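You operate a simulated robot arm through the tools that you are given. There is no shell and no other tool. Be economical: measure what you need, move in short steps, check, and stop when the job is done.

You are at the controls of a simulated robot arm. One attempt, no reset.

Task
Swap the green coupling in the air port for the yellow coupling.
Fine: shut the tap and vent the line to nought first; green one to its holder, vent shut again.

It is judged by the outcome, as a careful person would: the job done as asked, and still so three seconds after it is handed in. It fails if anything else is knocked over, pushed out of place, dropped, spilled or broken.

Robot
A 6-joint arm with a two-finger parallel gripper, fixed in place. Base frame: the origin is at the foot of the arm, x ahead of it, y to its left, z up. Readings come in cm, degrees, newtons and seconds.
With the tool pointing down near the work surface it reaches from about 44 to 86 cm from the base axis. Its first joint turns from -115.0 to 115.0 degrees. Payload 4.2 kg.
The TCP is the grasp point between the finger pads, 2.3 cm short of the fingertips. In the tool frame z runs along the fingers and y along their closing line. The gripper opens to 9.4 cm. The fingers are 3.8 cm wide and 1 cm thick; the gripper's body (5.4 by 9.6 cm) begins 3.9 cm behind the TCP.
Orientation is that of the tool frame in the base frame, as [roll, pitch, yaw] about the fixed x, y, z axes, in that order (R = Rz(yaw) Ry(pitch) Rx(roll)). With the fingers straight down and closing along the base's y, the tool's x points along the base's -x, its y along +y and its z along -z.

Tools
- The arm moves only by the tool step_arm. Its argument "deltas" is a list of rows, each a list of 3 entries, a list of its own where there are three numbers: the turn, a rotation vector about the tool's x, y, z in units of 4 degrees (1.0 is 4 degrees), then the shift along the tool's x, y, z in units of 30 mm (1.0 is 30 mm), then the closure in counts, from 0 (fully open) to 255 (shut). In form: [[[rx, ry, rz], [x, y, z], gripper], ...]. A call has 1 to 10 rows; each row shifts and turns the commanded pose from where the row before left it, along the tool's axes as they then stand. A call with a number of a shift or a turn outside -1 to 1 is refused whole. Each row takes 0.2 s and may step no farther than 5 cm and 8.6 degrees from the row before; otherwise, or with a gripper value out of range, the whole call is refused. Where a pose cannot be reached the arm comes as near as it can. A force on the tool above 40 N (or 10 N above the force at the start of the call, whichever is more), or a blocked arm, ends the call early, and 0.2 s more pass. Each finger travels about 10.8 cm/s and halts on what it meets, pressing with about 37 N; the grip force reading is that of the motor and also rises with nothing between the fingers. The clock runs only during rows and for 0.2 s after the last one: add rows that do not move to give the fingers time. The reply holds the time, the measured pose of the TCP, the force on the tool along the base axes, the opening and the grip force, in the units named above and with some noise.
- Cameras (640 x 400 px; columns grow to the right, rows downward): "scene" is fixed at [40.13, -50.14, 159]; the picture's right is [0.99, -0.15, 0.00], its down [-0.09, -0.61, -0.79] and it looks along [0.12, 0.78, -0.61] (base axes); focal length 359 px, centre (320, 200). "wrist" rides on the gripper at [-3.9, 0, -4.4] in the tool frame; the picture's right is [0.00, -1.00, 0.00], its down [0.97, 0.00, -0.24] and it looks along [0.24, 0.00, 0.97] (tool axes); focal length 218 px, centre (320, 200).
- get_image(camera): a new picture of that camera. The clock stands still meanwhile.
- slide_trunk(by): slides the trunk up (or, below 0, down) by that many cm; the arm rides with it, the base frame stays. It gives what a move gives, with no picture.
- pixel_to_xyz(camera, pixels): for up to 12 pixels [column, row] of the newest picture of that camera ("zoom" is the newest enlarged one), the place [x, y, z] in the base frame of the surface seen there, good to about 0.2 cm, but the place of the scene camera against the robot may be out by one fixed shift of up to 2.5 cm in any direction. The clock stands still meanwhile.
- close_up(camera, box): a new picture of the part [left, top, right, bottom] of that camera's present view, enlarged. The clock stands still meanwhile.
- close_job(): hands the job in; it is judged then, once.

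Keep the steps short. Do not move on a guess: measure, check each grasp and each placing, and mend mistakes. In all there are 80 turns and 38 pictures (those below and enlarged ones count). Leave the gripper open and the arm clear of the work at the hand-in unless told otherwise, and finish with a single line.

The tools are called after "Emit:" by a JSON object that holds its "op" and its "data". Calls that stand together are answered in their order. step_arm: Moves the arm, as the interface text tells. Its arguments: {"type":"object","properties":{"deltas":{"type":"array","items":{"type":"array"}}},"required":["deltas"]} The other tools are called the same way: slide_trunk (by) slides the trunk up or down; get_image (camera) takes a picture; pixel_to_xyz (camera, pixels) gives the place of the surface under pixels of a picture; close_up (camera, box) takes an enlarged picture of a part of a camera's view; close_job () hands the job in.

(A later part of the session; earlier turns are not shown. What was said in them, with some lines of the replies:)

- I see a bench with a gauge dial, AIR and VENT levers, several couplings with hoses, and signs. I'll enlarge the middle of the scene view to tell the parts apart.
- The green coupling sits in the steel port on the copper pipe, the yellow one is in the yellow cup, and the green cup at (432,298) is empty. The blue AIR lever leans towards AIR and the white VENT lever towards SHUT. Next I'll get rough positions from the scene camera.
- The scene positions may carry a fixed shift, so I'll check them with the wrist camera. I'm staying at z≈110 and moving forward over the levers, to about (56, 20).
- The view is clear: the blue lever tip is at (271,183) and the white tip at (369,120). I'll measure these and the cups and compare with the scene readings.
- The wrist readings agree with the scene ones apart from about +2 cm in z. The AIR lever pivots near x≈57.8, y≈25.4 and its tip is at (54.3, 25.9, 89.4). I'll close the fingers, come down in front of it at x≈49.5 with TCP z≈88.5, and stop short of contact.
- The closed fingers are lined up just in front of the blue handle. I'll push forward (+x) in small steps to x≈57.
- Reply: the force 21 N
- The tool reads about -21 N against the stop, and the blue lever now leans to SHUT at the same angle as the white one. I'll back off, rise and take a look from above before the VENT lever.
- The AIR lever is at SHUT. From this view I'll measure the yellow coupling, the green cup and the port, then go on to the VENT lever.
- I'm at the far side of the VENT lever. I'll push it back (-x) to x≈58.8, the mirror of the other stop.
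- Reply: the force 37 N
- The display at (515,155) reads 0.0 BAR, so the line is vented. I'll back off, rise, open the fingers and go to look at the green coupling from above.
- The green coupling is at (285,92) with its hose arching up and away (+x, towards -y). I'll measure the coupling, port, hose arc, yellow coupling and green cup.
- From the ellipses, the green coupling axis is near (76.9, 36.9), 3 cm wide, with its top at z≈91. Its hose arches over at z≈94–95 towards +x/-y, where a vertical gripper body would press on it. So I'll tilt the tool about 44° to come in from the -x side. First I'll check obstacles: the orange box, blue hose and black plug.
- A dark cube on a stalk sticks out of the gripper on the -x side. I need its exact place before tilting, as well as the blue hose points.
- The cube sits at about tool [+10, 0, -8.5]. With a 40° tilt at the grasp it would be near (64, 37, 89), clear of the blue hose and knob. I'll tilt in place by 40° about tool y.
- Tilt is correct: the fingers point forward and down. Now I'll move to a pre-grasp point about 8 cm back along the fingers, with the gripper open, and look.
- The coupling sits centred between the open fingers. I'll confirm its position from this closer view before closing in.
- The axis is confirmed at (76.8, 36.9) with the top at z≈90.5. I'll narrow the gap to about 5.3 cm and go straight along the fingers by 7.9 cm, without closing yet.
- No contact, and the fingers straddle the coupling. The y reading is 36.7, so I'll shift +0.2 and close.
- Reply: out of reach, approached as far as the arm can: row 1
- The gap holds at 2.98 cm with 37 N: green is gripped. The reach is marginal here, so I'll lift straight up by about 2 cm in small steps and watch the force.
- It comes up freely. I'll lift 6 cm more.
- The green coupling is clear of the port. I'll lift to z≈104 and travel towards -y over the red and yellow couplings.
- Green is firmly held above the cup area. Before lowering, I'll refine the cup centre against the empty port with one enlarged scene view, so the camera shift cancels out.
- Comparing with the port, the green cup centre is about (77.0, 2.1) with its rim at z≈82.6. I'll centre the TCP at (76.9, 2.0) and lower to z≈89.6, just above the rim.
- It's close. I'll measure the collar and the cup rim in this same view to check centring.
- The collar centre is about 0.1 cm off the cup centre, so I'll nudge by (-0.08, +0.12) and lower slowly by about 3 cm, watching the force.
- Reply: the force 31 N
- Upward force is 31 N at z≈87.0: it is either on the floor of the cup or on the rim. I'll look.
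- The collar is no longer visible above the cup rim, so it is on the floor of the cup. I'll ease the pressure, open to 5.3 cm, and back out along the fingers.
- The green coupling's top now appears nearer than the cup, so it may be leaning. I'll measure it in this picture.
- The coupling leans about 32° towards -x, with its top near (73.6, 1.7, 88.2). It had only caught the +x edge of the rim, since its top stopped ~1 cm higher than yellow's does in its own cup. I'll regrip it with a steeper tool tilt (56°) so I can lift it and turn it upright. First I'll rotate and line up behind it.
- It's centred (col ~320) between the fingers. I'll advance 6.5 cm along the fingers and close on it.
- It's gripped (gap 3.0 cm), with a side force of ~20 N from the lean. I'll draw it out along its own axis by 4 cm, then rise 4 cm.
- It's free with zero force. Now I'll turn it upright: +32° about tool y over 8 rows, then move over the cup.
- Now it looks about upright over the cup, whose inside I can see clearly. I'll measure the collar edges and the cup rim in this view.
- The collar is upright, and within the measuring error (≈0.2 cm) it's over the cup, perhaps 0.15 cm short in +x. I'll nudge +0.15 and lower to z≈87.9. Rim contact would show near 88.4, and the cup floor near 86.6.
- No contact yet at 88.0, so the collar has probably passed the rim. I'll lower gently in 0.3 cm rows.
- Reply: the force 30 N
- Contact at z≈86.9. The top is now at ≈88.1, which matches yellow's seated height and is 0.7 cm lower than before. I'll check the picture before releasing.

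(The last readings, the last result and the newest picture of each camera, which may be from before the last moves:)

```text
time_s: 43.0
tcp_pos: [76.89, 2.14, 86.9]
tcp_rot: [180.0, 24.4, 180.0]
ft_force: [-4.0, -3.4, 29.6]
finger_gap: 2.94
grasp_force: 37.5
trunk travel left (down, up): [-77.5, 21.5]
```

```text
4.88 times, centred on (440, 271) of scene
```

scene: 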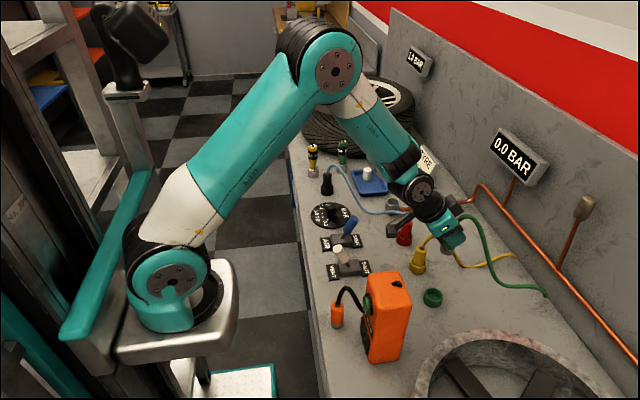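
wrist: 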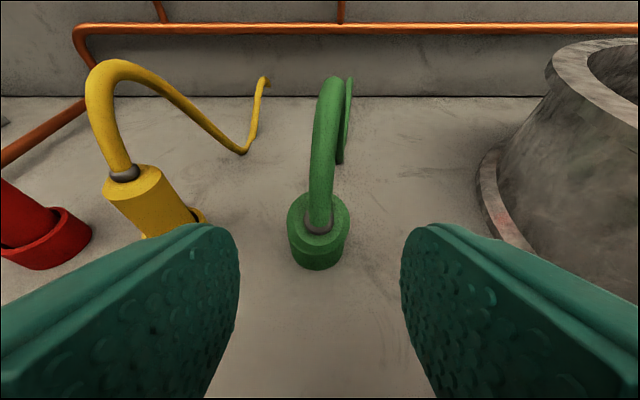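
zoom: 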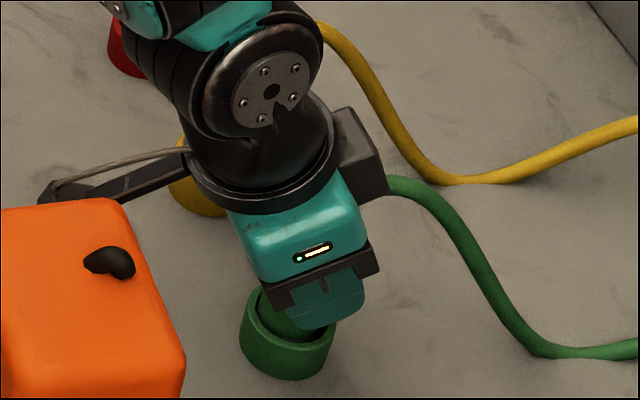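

The collar has gone entirely into the cup and the green body fills it. I'll ease up slightly, open, and withdraw along the fingers.

Emit:
{"op": "step_arm", "data": {"deltas": [[[0, 0, 0], [-0.02, 0, -0.045], 255], [[0, 0, 0], [0, 0, 0], 130], [[0, 0, 0], [0, 0, 0], 110], [[0, 0, 0], [0, 0, 0], 110], [[0, 0, 0], [0, 0, -0.4], 110], [[0, 0, 0], [0, 0, -0.8], 110], [[0, 0, 0], [0, 0, -1], 110], [[0, 0, 0], [0, 0, -1], 110], [[0, 0, 0], [0, 0, -1], 110], [[0, 0, 0], [0, 0, 0], 110]]}}

Emit:
{"op": "get_image", "data": {"camera": "wrist"}}

Emit:
{"op": "pixel_to_xyz", "data": {"camera": "wrist", "pixels": [[320, 200], [300, 180], [340, 180], [320, 160], [320, 140], [320, 120], [340, 140], [300, 140], [200, 150], [180, 130], [160, 150], [180, 170]]}}

```text
time_s: 45.2
tcp_pos: [71.81, 2.09, 98.25]
tcp_rot: [180.0, 24.0, -179.9]
ft_force: [0.7, 0.1, -0.1]
finger_gap: 5.34
grasp_force: 0.1
trunk travel left (down, up): [-77.5, 21.5]
```

```text
5 pictures are left
```

wrist: 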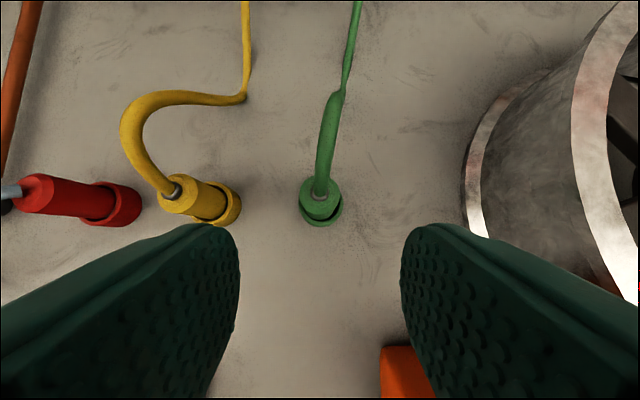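

```text
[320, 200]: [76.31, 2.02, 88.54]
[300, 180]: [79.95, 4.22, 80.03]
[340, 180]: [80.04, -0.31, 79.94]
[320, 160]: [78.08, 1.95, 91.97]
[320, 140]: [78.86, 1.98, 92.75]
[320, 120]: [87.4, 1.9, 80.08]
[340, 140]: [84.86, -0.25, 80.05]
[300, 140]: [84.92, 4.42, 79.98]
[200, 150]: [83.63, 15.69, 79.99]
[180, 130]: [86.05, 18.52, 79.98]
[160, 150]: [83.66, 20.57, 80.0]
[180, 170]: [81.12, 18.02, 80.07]
```

Green now stands upright in its cup. From this same picture I'll measure the yellow coupling: top at ~(178,193), cup at ~(222,210).

Emit:
{"op": "pixel_to_xyz", "data": {"camera": "wrist", "pixels": [[178, 208], [162, 205], [195, 182], [190, 205], [205, 212], [230, 192], [240, 210], [215, 224], [172, 188], [150, 165], [322, 216], [342, 208]]}}

```text
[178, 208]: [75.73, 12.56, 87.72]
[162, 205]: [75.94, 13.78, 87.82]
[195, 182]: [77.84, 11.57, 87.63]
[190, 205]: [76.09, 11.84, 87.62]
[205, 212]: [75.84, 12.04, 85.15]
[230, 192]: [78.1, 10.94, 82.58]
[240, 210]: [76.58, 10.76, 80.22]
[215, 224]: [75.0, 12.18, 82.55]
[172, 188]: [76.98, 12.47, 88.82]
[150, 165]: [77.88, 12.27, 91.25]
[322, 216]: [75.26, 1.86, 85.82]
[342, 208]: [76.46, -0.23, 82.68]
```

The yellow axis is about (77.0, 12.85) with its top at z≈87.7. I'll tilt back to 40°, move over to y=12.85, and go to the pre-grasp point 8 cm back along the fingers.

Emit:
{"op": "step_arm", "data": {"deltas": [[[0, -1, 0], [0, 0.9, 0], 110], [[0, -1, 0], [0, 0.9, 0], 110], [[0, -1, 0], [0, 0.9, 0], 110], [[0, -1, 0], [0, 0.887, 0], 110], [[0, 0, 0], [0, 0, 0], 110]]}}

Emit:
{"op": "step_arm", "data": {"deltas": [[[0, 0, 0], [0.6, 0, 0.74], 110], [[0, 0, 0], [0.64, 0, 0.74], 110], [[0, 0, 0], [0, 0, 0], 110], [[0, 0, 0], [0, 0, 0], 110]]}}

```text
time_s: 46.4
tcp_pos: [71.82, 12.92, 98.36]
tcp_rot: [180.0, 40.0, -179.9]
ft_force: [0.1, -0.3, 1.0]
finger_gap: 5.35
grasp_force: 0.1
trunk travel left (down, up): [-77.5, 21.5]
```

```text
time_s: 47.4
tcp_pos: [71.67, 12.91, 92.43]
tcp_rot: [179.9, 40.1, 180.0]
ft_force: [0.3, 0.2, -0.2]
finger_gap: 5.33
grasp_force: 0.1
trunk travel left (down, up): [-77.5, 21.5]
```

In position. I'll advance 8 cm along the fingers, check the force, and close.

Emit:
{"op": "step_arm", "data": {"deltas": [[[0, 0, 0], [-0.04, 0, 0.6], 110], [[0, 0, 0], [0, 0, 0.6], 110], [[0, 0, 0], [0, 0, 0.6], 110], [[0, 0, 0], [0, 0, 0.5], 110], [[0, 0, 0], [0, 0, 0.37], 110], [[0, 0, 0], [0, 0, 0], 110]]}}

Emit:
{"op": "step_arm", "data": {"deltas": [[[0, 0, 0], [0, 0, 0], 255], [[0, 0, 0], [0, 0, 0], 255], [[0, 0, 0], [0, 0, 0], 255]]}}

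```text
time_s: 48.8
tcp_pos: [76.88, 12.89, 86.39]
tcp_rot: [-180.0, 40.0, -179.9]
ft_force: [0.3, 0.0, 0.7]
finger_gap: 5.33
grasp_force: 0.0
trunk travel left (down, up): [-77.5, 21.5]
```

```text
time_s: 49.6
tcp_pos: [76.86, 12.74, 86.48]
tcp_rot: [180.0, 40.0, 180.0]
ft_force: [1.2, -1.3, 1.6]
finger_gap: 2.97
grasp_force: 36.9
trunk travel left (down, up): [-77.5, 21.5]
```

Yellow is gripped (2.97 cm, little side force). I'll lift straight up, slowly first.

Emit:
{"op": "step_arm", "data": {"deltas": [[[0, 0, 0], [-0.107, 0, -0.128], 255], [[0, 0, 0], [-0.107, 0, -0.128], 255], [[0, 0, 0], [-0.107, 0, -0.128], 255], [[0, 0, 0], [-0.214, 0, -0.255], 255], [[0, 0, 0], [-0.52, 0, -0.62], 255], [[0, 0, 0], [-0.52, 0, -0.62], 255], [[0, 0, 0], [-0.52, 0, -0.62], 255], [[0, 0, 0], [-0.52, 0, -0.62], 255], [[0, 0, 0], [-0.52, 0, -0.62], 255], [[0, 0, 0], [-0.52, 0, -0.62], 255]]}}

Emit:
{"op": "step_arm", "data": {"deltas": [[[0, 0, 0], [0, 1, 0], 255], [[0, 0, 0], [0, 1, 0], 255], [[0, 0, 0], [0, 1, 0], 255], [[0, 0, 0], [0, 1, 0], 255], [[0, 0, 0], [0, 1, 0], 255], [[0, 0, 0], [0, 1, 0], 255], [[0, 0, 0], [0, 1, 0], 255], [[0, 0, 0], [0, 1, 0], 255], [[0, 0, 0], [0, 0, 0], 255]]}}

```text
time_s: 51.8
tcp_pos: [76.88, 12.91, 103.38]
tcp_rot: [-180.0, 40.0, -179.9]
ft_force: [1.2, -0.1, -1.1]
finger_gap: 2.97
grasp_force: 37.1
trunk travel left (down, up): [-77.5, 21.5]
```

```text
time_s: 53.8
tcp_pos: [76.82, 36.64, 103.33]
tcp_rot: [-179.9, 40.0, -179.9]
ft_force: [-0.6, -0.5, -1.7]
finger_gap: 3.0
grasp_force: 37.2
trunk travel left (down, up): [-77.5, 21.5]
```

I'm over the port. I'll nudge by (-0.1, +0.15) and lower to z≈91.8, just above the rim.

Emit:
{"op": "step_arm", "data": {"deltas": [[[0, 0, 0], [0.026, 0.05, -0.02], 255], [[0, 0, 0], [0.493, 0, 0.587], 255], [[0, 0, 0], [0.493, 0, 0.587], 255], [[0, 0, 0], [0.493, 0, 0.587], 255], [[0, 0, 0], [0.493, 0, 0.587], 255], [[0, 0, 0], [0.493, 0, 0.587], 255], [[0, 0, 0], [0, 0, 0], 255], [[0, 0, 0], [0, 0, 0], 255]]}}

Emit:
{"op": "close_up", "data": {"camera": "scene", "box": [350, 155, 450, 217]}}

Emit:
{"op": "pixel_to_xyz", "data": {"camera": "zoom", "pixels": [[240, 290], [260, 290], [280, 290], [300, 290], [240, 275], [260, 275], [280, 275], [300, 275], [230, 300], [310, 300], [270, 305], [270, 320]]}}

```text
time_s: 55.6
tcp_pos: [76.77, 37.08, 92.08]
tcp_rot: [179.9, 40.0, -180.0]
ft_force: [-1.3, 0.2, 0.2]
finger_gap: 2.96
grasp_force: 36.9
trunk travel left (down, up): [-77.5, 21.5]
```

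```text
6.40 times, centred on (400, 186) of scene
```

zoom: 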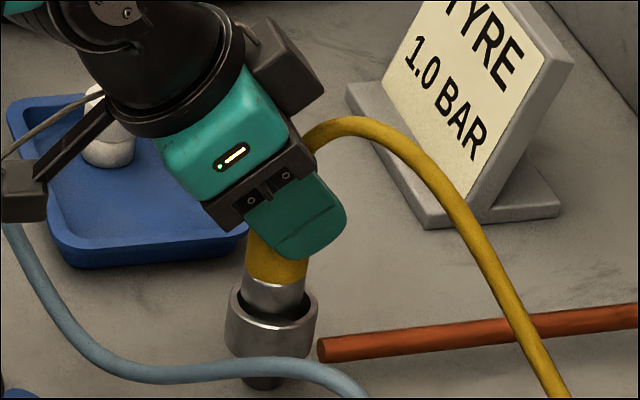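

```text
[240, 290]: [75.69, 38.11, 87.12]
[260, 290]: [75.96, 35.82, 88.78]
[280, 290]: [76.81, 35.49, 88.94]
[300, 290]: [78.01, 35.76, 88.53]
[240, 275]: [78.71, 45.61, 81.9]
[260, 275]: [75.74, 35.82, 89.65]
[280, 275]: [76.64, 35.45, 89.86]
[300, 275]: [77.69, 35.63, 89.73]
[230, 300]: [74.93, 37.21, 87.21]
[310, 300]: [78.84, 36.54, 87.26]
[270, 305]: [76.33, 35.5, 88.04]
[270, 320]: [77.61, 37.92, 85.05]
```

The collar is just above the port ring, about 0.15 cm too far in +y. I'll correct y by -0.17 and x by -0.05, then lower gently. Rim contact would show near z≈91.

Emit:
{"op": "step_arm", "data": {"deltas": [[[0, 0, 0], [0.012, -0.055, -0.01], 255], [[0, 0, 0], [0.064, 0, 0.077], 255], [[0, 0, 0], [0.064, 0, 0.077], 255], [[0, 0, 0], [0.064, 0, 0.077], 255], [[0, 0, 0], [0.064, 0, 0.077], 255], [[0, 0, 0], [0.064, 0, 0.077], 255], [[0, 0, 0], [0, 0, 0], 255]]}}

```text
time_s: 57.2
tcp_pos: [76.77, 36.84, 90.54]
tcp_rot: [179.9, 39.9, -179.9]
ft_force: [0.4, -0.2, -1.3]
finger_gap: 3.0
grasp_force: 36.9
trunk travel left (down, up): [-77.5, 21.5]
```

No contact at 90.5, so the collar is inside the ring. I'll keep lowering until it seats, at around 89.

Emit:
{"op": "step_arm", "data": {"deltas": [[[0, 0, 0], [0.064, 0, 0.077], 255], [[0, 0, 0], [0.064, 0, 0.077], 255], [[0, 0, 0], [0.064, 0, 0.077], 255], [[0, 0, 0], [0.064, 0, 0.077], 255], [[0, 0, 0], [0, 0, 0], 255]]}}

```text
time_s: 58.4
tcp_pos: [76.8, 36.87, 89.65]
tcp_rot: [179.6, 40.3, 179.8]
ft_force: [-0.6, 0.4, 22.2]
finger_gap: 2.96
grasp_force: 36.1
trunk travel left (down, up): [-77.5, 21.5]
```

Contact at 89.65 with 22 N. By the green's height I expected about 89.25, so I'll press down slightly more to be sure it's fully home.

Emit:
{"op": "step_arm", "data": {"deltas": [[[0, 0, 0], [0.035, 0, 0.042], 255], [[0, 0, 0], [0.035, 0, 0.042], 255], [[0, 0, 0], [0, 0, 0], 255]]}}

Emit:
{"op": "close_up", "data": {"camera": "scene", "box": [350, 155, 450, 217]}}

```text
time_s: 59.2
tcp_pos: [76.8, 36.87, 89.42]
tcp_rot: [179.5, 40.3, 179.8]
ft_force: [7.2, 2.1, 27.2]
finger_gap: 2.97
grasp_force: 37.2
trunk travel left (down, up): [-77.5, 21.5]
```

```text
6.40 times, centred on (400, 186) of scene
```

zoom: 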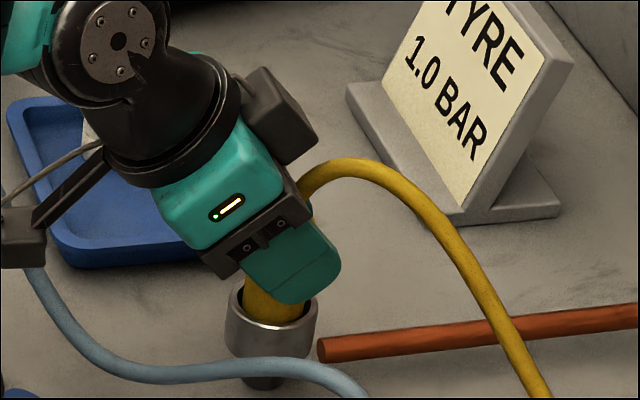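

The silver collar has disappeared into the ring and the yellow body sits in it, just as the green one did. I'll open and withdraw along the fingers, then look with the wrist camera.

Emit:
{"op": "step_arm", "data": {"deltas": [[[0, 0, 0], [-0.04, 0, -0.05], 255], [[0, 0, 0], [0, 0, 0], 130], [[0, 0, 0], [0, 0, 0], 110], [[0, 0, 0], [0, 0, 0], 110], [[0, 0, 0], [0, 0, -0.4], 110], [[0, 0, 0], [0, 0, -0.8], 110], [[0, 0, 0], [0, 0, -1], 110], [[0, 0, 0], [0, 0, -1], 110], [[0, 0, 0], [0, 0, 0], 110]]}}

Emit:
{"op": "get_image", "data": {"camera": "wrist"}}

Emit:
{"op": "pixel_to_xyz", "data": {"camera": "wrist", "pixels": [[320, 185], [320, 200], [320, 210], [320, 220], [320, 230], [320, 240], [300, 200], [340, 200], [300, 225], [340, 225]]}}

```text
time_s: 61.2
tcp_pos: [70.66, 36.92, 96.42]
tcp_rot: [179.9, 40.1, -180.0]
ft_force: [-1.0, -0.8, -0.2]
finger_gap: 5.35
grasp_force: 0.1
trunk travel left (down, up): [-77.5, 21.5]
```

```text
2 pictures are left
```

wrist: 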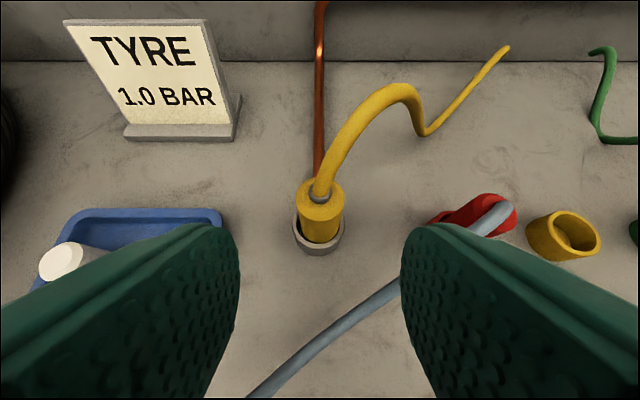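

```text
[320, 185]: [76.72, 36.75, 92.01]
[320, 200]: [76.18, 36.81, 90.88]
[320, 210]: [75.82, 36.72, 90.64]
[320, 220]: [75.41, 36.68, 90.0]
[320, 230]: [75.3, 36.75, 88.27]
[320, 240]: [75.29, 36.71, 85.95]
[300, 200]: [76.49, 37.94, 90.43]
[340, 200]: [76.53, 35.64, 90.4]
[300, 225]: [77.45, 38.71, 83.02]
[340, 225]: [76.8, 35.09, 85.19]
```

Yellow is upright with its top at z≈90.4–90.9, the same as green had there, so it's seated. Next I'll rise, straighten the tool, close the fingers and go to the front of the VENT lever.

Emit:
{"op": "step_arm", "data": {"deltas": [[[0, 0, 0], [-0.643, 0, -0.766], 110], [[0, 0, 0], [-0.643, 0, -0.766], 110], [[0, 0, 0], [-0.643, 0, -0.766], 110], [[0, 0, 0], [-0.643, 0, -0.766], 110], [[0, 1, 0], [0, 0, 0], 255], [[0, 1, 0], [0, 0, 0], 255], [[0, 1, 0], [0, 0, 0], 255], [[0, 1, 0], [0, 0, 0], 255], [[0, 1, 0], [0, 0, 0], 255], [[0, 1, 0], [0, 0, 0], 255]]}}

Emit:
{"op": "step_arm", "data": {"deltas": [[[0, 1, 0], [0, 0, 0], 255], [[0, 1, 0], [0, 0, 0], 255], [[0, 1, 0], [0, 0, 0], 255], [[0, 1, 0], [0, 0, 0], 255], [[0, 0, 0], [0, 0, 0], 255]]}}

Emit:
{"op": "step_arm", "data": {"deltas": [[[0, 0, 0], [0.88, -0.91, 0], 255], [[0, 0, 0], [0.88, -0.91, 0], 255], [[0, 0, 0], [0.88, -0.91, 0], 255], [[0, 0, 0], [0.88, -0.91, 0], 255], [[0, 0, 0], [0.88, -0.91, 0], 255], [[0, 0, 0], [0.88, -0.91, 0], 255], [[0, 0, 0], [0.88, -0.91, 0], 255], [[0, 0, 0], [0.88, -0.91, 0], 255], [[0, 0, 0], [0, 0, 0], 255]]}}

```text
time_s: 63.4
tcp_pos: [70.6, 36.92, 108.44]
tcp_rot: [180.0, 15.9, -179.9]
ft_force: [-1.0, 0.0, -0.9]
finger_gap: 0.01
grasp_force: 36.7
trunk travel left (down, up): [-77.5, 21.5]
```

```text
time_s: 64.6
tcp_pos: [69.43, 36.74, 108.3]
tcp_rot: [-180.0, 0.0, -179.9]
ft_force: [0.1, -0.2, -0.1]
finger_gap: 0.0
grasp_force: 37.1
out of reach, approached as far as the arm can: row 2, 3
trunk travel left (down, up): [-77.5, 21.5]
```

```text
time_s: 66.6
tcp_pos: [65.04, 31.23, 112.24]
tcp_rot: [-180.0, -0.1, -179.9]
ft_force: [-0.8, 0.3, 0.5]
finger_gap: 0.02
grasp_force: 36.6
out of reach, approached as far as the arm can: row 2, 3, 4, 5, 6, 7, 8
trunk travel left (down, up): [-77.5, 21.5]
```

The arm stopped short, reported out of reach, at (65, 31). I'll send a still row to see where it settles.

Emit:
{"op": "step_arm", "data": {"deltas": [[[0, 0, 0], [0, -0.5, 0], 255], [[0, 0, 0], [0, 0, 0], 255]]}}

```text
time_s: 67.2
tcp_pos: [65.71, 30.39, 112.63]
tcp_rot: [-179.9, -0.1, -179.9]
ft_force: [0.2, 0.1, -0.1]
finger_gap: 0.0
grasp_force: 37.1
out of reach, approached as far as the arm can: row 1
trunk travel left (down, up): [-77.5, 21.5]
```

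It's still held at radius ≈72 cm, so the arm's joint shape must be limiting it. I'll spend one picture to see its shape.

Emit:
{"op": "get_image", "data": {"camera": "scene"}}

```text
1 pictures are left
```

scene: 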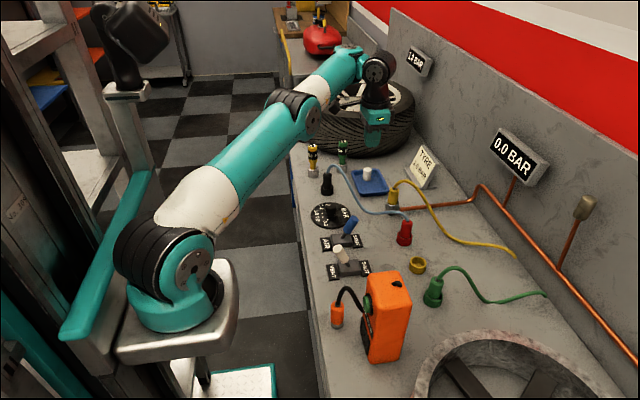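

The elbow has flipped below the straight line and sits at its limit. Everything on the bench stands properly: yellow in the port, green in its cup. To flip back I'll swing to y≈18, stretch out, and come down while stretched so the elbow folds upwards, staying above z≈100.

Emit:
{"op": "step_arm", "data": {"deltas": [[[0, 0, 0], [-0.42, -1, 0], 255], [[0, 0, 0], [-0.42, -1, 0], 255], [[0, 0, 0], [-0.42, -1, 0], 255], [[0, 0, 0], [-0.42, -1, 0], 255], [[0, 0, 0], [-1, 0.2, 0], 255], [[0, 0, 0], [-1, 0.2, 0], 255], [[0, 0, 0], [0, 0, 0], 255]]}}

```text
time_s: 68.8
tcp_pos: [79.12, 21.54, 113.12]
tcp_rot: [-180.0, 0.0, -180.0]
ft_force: [0.7, -0.2, 0.1]
finger_gap: 0.02
grasp_force: 37.8
out of reach, approached as far as the arm can: row 1, 2, 3, 4
trunk travel left (down, up): [-77.5, 21.5]
```

The outward moves work. I'll stretch a little more, then descend 12 cm.

Emit:
{"op": "step_arm", "data": {"deltas": [[[0, 0, 0], [-1, 0.2, 0], 255], [[0, 0, 0], [-0.6, 0, 0], 255], [[0, 0, 0], [0, 0, 0.7], 255], [[0, 0, 0], [0, 0, 0.7], 255], [[0, 0, 0], [0, 0, 0.7], 255], [[0, 0, 0], [0, 0, 0.7], 255], [[0, 0, 0], [0, 0, 0.7], 255], [[0, 0, 0], [0, 0, 0], 255]]}}

```text
time_s: 70.6
tcp_pos: [79.71, 21.49, 102.49]
tcp_rot: [180.0, 0.0, -179.9]
ft_force: [0.2, 0.5, 0.0]
finger_gap: 0.01
grasp_force: 36.8
out of reach, approached as far as the arm can: row 1, 2
trunk travel left (down, up): [-77.5, 21.5]
```

The arm stretched and then descended without complaint. Now I'll test moving inwards.

Emit:
{"op": "step_arm", "data": {"deltas": [[[0, 0, 0], [1, -0.2, 0], 255], [[0, 0, 0], [1, -0.2, 0], 255], [[0, 0, 0], [1, -0.2, 0], 255], [[0, 0, 0], [1, -0.2, 0], 255], [[0, 0, 0], [1, -0.2, 0], 255], [[0, 0, 0], [0, 0, 0], 255]]}}

```text
time_s: 72.0
tcp_pos: [73.24, 22.52, 102.35]
tcp_rot: [-180.0, 0.1, -180.0]
ft_force: [0.1, 0.1, 0.0]
finger_gap: 0.0
grasp_force: 36.8
out of reach, approached as far as the arm can: row 2, 3, 4, 5
trunk travel left (down, up): [-77.5, 21.5]
```

It's still elbow-down (held at R≈76.6). I need to cross straight while moving down, so I'll go back up and out, and then command outward and down together in every row.

Emit:
{"op": "step_arm", "data": {"deltas": [[[0, 0, 0], [-0.6, 0, -0.9], 255], [[0, 0, 0], [-0.6, 0, -0.9], 255], [[0, 0, 0], [-0.6, 0, -0.9], 255], [[0, 0, 0], [-0.6, 0, -0.9], 255], [[0, 0, 0], [-1, 0, 0], 255], [[0, 0, 0], [-0.8, 0, 0.8], 255], [[0, 0, 0], [-0.8, 0, 0.8], 255], [[0, 0, 0], [-0.8, 0, 0.8], 255], [[0, 0, 0], [-0.8, 0, 0.8], 255], [[0, 0, 0], [0, 0, 0], 255]]}}

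```text
time_s: 74.2
tcp_pos: [82.66, 18.68, 105.03]
tcp_rot: [180.0, -0.1, 180.0]
ft_force: [-0.5, 0.3, 0.0]
finger_gap: 0.0
grasp_force: 37.0
out of reach, approached as far as the arm can: row 4, 5, 6, 7, 8, 9
trunk travel left (down, up): [-77.5, 21.5]
```

Stretched at R≈84.7, z 105, moving downward. I'll test inwards with a slight descent to favour the elbow folding up.

Emit:
{"op": "step_arm", "data": {"deltas": [[[0, 0, 0], [0.3, 0, 0.7], 255], [[0, 0, 0], [0.8, 0, 0.3], 255], [[0, 0, 0], [1, 0, 0], 255], [[0, 0, 0], [1, 0, 0], 255], [[0, 0, 0], [1, 0, 0], 255], [[0, 0, 0], [1, 0, 0], 255], [[0, 0, 0], [0, 0, 0], 255]]}}

```text
time_s: 75.8
tcp_pos: [73.2, 22.46, 101.55]
tcp_rot: [-179.9, -0.2, -180.0]
ft_force: [0.0, 0.0, 0.2]
finger_gap: 0.0
grasp_force: 37.1
out of reach, approached as far as the arm can: row 4, 5, 6
trunk travel left (down, up): [-77.5, 21.5]
```

Still elbow-down. The flip happened while un-tilting at full stretch, so I'll do the reverse: stretch fully outward, then tilt (-ry) while stretched.

Emit:
{"op": "step_arm", "data": {"deltas": [[[0, 0, 0], [-1, 0, 0], 255], [[0, 0, 0], [-1, 0, 0], 255], [[0, 0, 0], [-1, 0, 0], 255], [[0, 0, 0], [-1, 0, 0], 255], [[0, 0, 0], [-1, 0, 0], 255], [[0, -1, 0], [-0.2, 0, 0], 255], [[0, -1, 0], [-0.2, 0, 0], 255], [[0, -1, 0], [0, 0, 0], 255], [[0, -1, 0], [0, 0, 0], 255], [[0, -1, 0], [0, 0, 0], 255]]}}

Emit:
{"op": "step_arm", "data": {"deltas": [[[0, 0, 0], [0.9, 0, -0.33], 255], [[0, 0, 0], [0.9, 0, -0.33], 255], [[0, 0, 0], [0.9, 0, -0.33], 255], [[0, 0, 0], [0, 0, 0], 255]]}}

```text
time_s: 78.0
tcp_pos: [84.87, 23.28, 102.07]
tcp_rot: [-179.8, 20.0, -179.9]
ft_force: [-0.6, -0.1, 0.7]
finger_gap: 0.0
grasp_force: 36.7
out of reach, approached as far as the arm can: row 3, 4, 5, 8, 9, 10
trunk travel left (down, up): [-77.5, 21.5]
```

```text
time_s: 79.0
tcp_pos: [81.34, 27.42, 103.1]
tcp_rot: [-179.9, 19.9, -180.0]
ft_force: [-0.4, 0.0, -0.1]
finger_gap: 0.0
grasp_force: 36.6
out of reach, approached as far as the arm can: row 1, 2, 3
trunk travel left (down, up): [-77.5, 21.5]
```

Still held at the inner limit. By the geometry at full stretch, it's the opposite rotation (un-tilting, +ry) that folds the elbow upward. I'll un-tilt well past vertical here, which also keeps the arm stretched, and then test inwards.

Emit:
{"op": "step_arm", "data": {"deltas": [[[0, 1, 0], [0, -0.3, 0], 255], [[0, 1, 0], [0, -0.3, 0], 255], [[0, 1, 0], [0, -0.3, 0], 255], [[0, 1, 0], [-0.3, 0, 0], 255], [[0, 1, 0], [-0.3, 0, 0], 255], [[0, 1, 0], [-0.3, 0, 0], 255], [[0, 1, 0], [-0.3, 0, 0], 255], [[0, 1, 0], [-0.3, 0, 0], 255], [[0, 1, 0], [0, 0, 0], 255]]}}

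Emit:
{"op": "step_arm", "data": {"deltas": [[[0, 0, 0], [0.9, 0, 0], 255], [[0, 0, 0], [0.9, 0, 0], 255], [[0, 0, 0], [0.9, 0, 0], 255], [[0, 0, 0], [0.9, 0, 0], 255], [[0, 0, 0], [0, 0, 0], 255]]}}

```text
time_s: 81.0
tcp_pos: [76.76, 17.61, 104.05]
tcp_rot: [179.9, -15.6, -179.9]
ft_force: [0.3, 0.3, -0.3]
finger_gap: 0.0
grasp_force: 37.0
out of reach, approached as far as the arm can: row 4, 5, 6, 7, 8, 9
trunk travel left (down, up): [-77.5, 21.5]
```

```text
time_s: 82.2
tcp_pos: [69.37, 19.46, 107.84]
tcp_rot: [-180.0, -16.1, -180.0]
ft_force: [0.5, -0.7, 0.0]
finger_gap: 0.0
grasp_force: 36.7
out of reach, approached as far as the arm can: row 3, 4
trunk travel left (down, up): [-77.5, 21.5]
```

Still the same branch. The other case I haven't tested properly is tilting while kept fully stretched. I'll stretch out first, then tilt with a strong outward command in each row, staying at x<88.

Emit:
{"op": "step_arm", "data": {"deltas": [[[0, 0, 0], [-0.96, 0, -0.27], 255], [[0, 0, 0], [-0.96, 0, -0.27], 255], [[0, 0, 0], [-0.96, 0, -0.27], 255], [[0, 0, 0], [-0.96, 0, -0.27], 255], [[0, -1, 0], [-0.9, 0, -0.2], 255], [[0, -1, 0], [-0.9, 0, -0.15], 255], [[0, -1, 0], [-0.9, 0, -0.1], 255], [[0, -1, 0], [-0.9, 0, 0], 255], [[0, -1, 0], [-0.9, 0, 0], 255], [[0, -1, 0], [-0.9, 0, 0], 255]]}}

Emit:
{"op": "step_arm", "data": {"deltas": [[[0, 0, 0], [0.9, 0, 0], 255], [[0, 0, 0], [0.9, 0, 0], 255], [[0, 0, 0], [0.9, 0, 0], 255], [[0, 0, 0], [0.9, 0, 0], 255], [[0, 0, 0], [0, 0, 0], 255]]}}

```text
time_s: 84.4
tcp_pos: [86.41, 14.74, 107.22]
tcp_rot: [179.8, 7.9, -179.8]
ft_force: [0.0, 1.1, -0.6]
finger_gap: 0.0
grasp_force: 38.0
out of reach, approached as far as the arm can: row 3, 4, 5, 6, 7, 8, 9, 10
trunk travel left (down, up): [-77.5, 21.5]
```

```text
time_s: 85.6
tcp_pos: [75.71, 14.45, 105.78]
tcp_rot: [180.0, 8.0, 180.0]
ft_force: [-0.2, -0.5, 0.2]
finger_gap: 0.0
grasp_force: 37.0
trunk travel left (down, up): [-77.5, 21.5]
```

This time it moved inwards without any limit (R≈77, no complaint), so the elbow is folded up again. I'll continue inwards and then straighten the last 8°.

Emit:
{"op": "step_arm", "data": {"deltas": [[[0, 0, 0], [0.95, 0, -0.2], 255], [[0, 0, 0], [0.95, 0, -0.2], 255], [[0, 0, 0], [0.95, 0, -0.2], 255], [[0, 0, 0], [0.95, 0, -0.2], 255], [[0, 1, 0], [0.9, 0, -0.1], 255], [[0, 1, 0], [0.9, 0, 0], 255], [[0, 0, 0], [0.9, 0, 0], 255], [[0, 0, 0], [0.9, 0, 0], 255], [[0, 0, 0], [0, 0, 0], 255]]}}

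```text
time_s: 87.6
tcp_pos: [53.14, 14.38, 106.36]
tcp_rot: [180.0, -0.1, -179.9]
ft_force: [-0.6, -0.3, -0.3]
finger_gap: 0.01
grasp_force: 36.8
trunk travel left (down, up): [-77.5, 21.5]
```

Back in free motion. Now to the front of the VENT lever at (49.4, 15.1), then down to z≈88.5.

Emit:
{"op": "step_arm", "data": {"deltas": [[[0, 0, 0], [0.63, 0.12, 0], 255], [[0, 0, 0], [0.62, 0.12, 0], 255], [[0, 0, 0], [0, 0, 1], 255], [[0, 0, 0], [0, 0, 1], 255], [[0, 0, 0], [0, 0, 1], 255], [[0, 0, 0], [0, 0, 1], 255], [[0, 0, 0], [0, 0, 1], 255], [[0, 0, 0], [0, 0, 0.95], 255], [[0, 0, 0], [0, 0, 0], 255]]}}

```text
time_s: 89.6
tcp_pos: [49.51, 15.24, 88.39]
tcp_rot: [-180.0, 0.0, -180.0]
ft_force: [-0.3, -0.2, -0.8]
finger_gap: 0.01
grasp_force: 36.9
trunk travel left (down, up): [-77.5, 21.5]
```

In place with no contact. I'll push +x to about 56.9, exactly as with the AIR lever.

Emit:
{"op": "step_arm", "data": {"deltas": [[[0, 0, 0], [-0.4, 0, 0], 255], [[0, 0, 0], [-0.3, 0, 0], 255], [[0, 0, 0], [-0.3, 0, 0], 255], [[0, 0, 0], [-0.3, 0, 0], 255], [[0, 0, 0], [-0.3, 0, 0], 255], [[0, 0, 0], [-0.3, 0, 0], 255], [[0, 0, 0], [-0.3, 0, 0], 255], [[0, 0, 0], [-0.3, 0, 0], 255]]}}

```text
time_s: 91.4
tcp_pos: [56.87, 15.15, 88.46]
tcp_rot: [-179.8, -0.4, -179.7]
ft_force: [-24.5, 0.9, 7.8]
finger_gap: 0.01
grasp_force: 36.9
trunk travel left (down, up): [-77.5, 21.5]
```

It reached the same stop as the AIR lever (56.9, -24 N). I'll back off, rise clear, open the gripper and take the last picture.

Emit:
{"op": "step_arm", "data": {"deltas": [[[0, 0, 0], [0.6, 0, 0], 255], [[0, 0, 0], [1, 0, 0], 255], [[0, 0, 0], [1, 0, 0], 255], [[0, 0, 0], [0, 0, -1], 255], [[0, 0, 0], [0, 0, -1], 255], [[0, 0, 0], [0, 0, -1], 255], [[0, 0, 0], [0, 0, -1], 255], [[0, 0, 0], [0, 0, -1], 0], [[0, 0, 0], [0, 0, -1], 0], [[0, 0, 0], [0, 0, -1], 0]]}}

Emit:
{"op": "step_arm", "data": {"deltas": [[[0, 0, 0], [0.9, 0.9, 0], 0], [[0, 0, 0], [0.9, 0.9, 0], 0], [[0, 0, 0], [0.9, 0.9, 0], 0], [[0, 0, 0], [0.5, 0.9, 0], 0], [[0, 0, 0], [0, 0, 0], 0]]}}

Emit:
{"op": "get_image", "data": {"camera": "scene"}}

```text
time_s: 93.6
tcp_pos: [49.17, 14.94, 109.42]
tcp_rot: [-180.0, 0.0, -180.0]
ft_force: [-0.3, 0.0, -0.6]
finger_gap: 9.42
grasp_force: 0.0
trunk travel left (down, up): [-77.5, 21.5]
```

```text
time_s: 94.8
tcp_pos: [39.7, 26.02, 109.5]
tcp_rot: [180.0, 0.0, 180.0]
ft_force: [0.4, 0.7, 0.1]
finger_gap: 9.41
grasp_force: 0.0
trunk travel left (down, up): [-77.5, 21.5]
```

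```text
0 pictures are left
```

scene: 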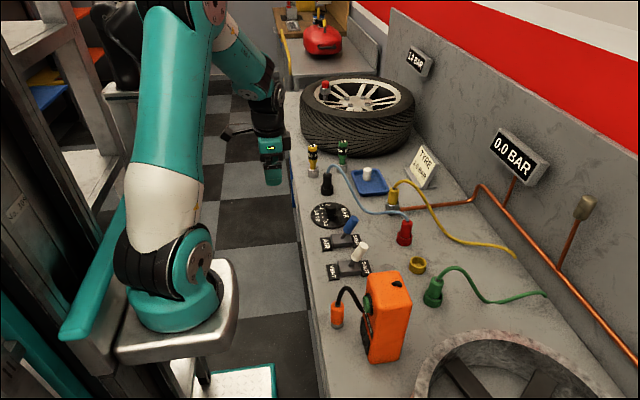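

The picture shows both levers at SHUT, the display at 0.0 BAR, yellow upright in the port at (393,198), and green in its cup at (433,292). Nothing else has moved, the gripper is open and the arm is clear, so I'm handing in.

Emit:
{"op": "close_job", "data": {}}

```text
The job is handed in.
```

The yellow coupling is in the air port and the green one is in its holder, with the tap shut, the line at 0.0 bar and the vent shut again.
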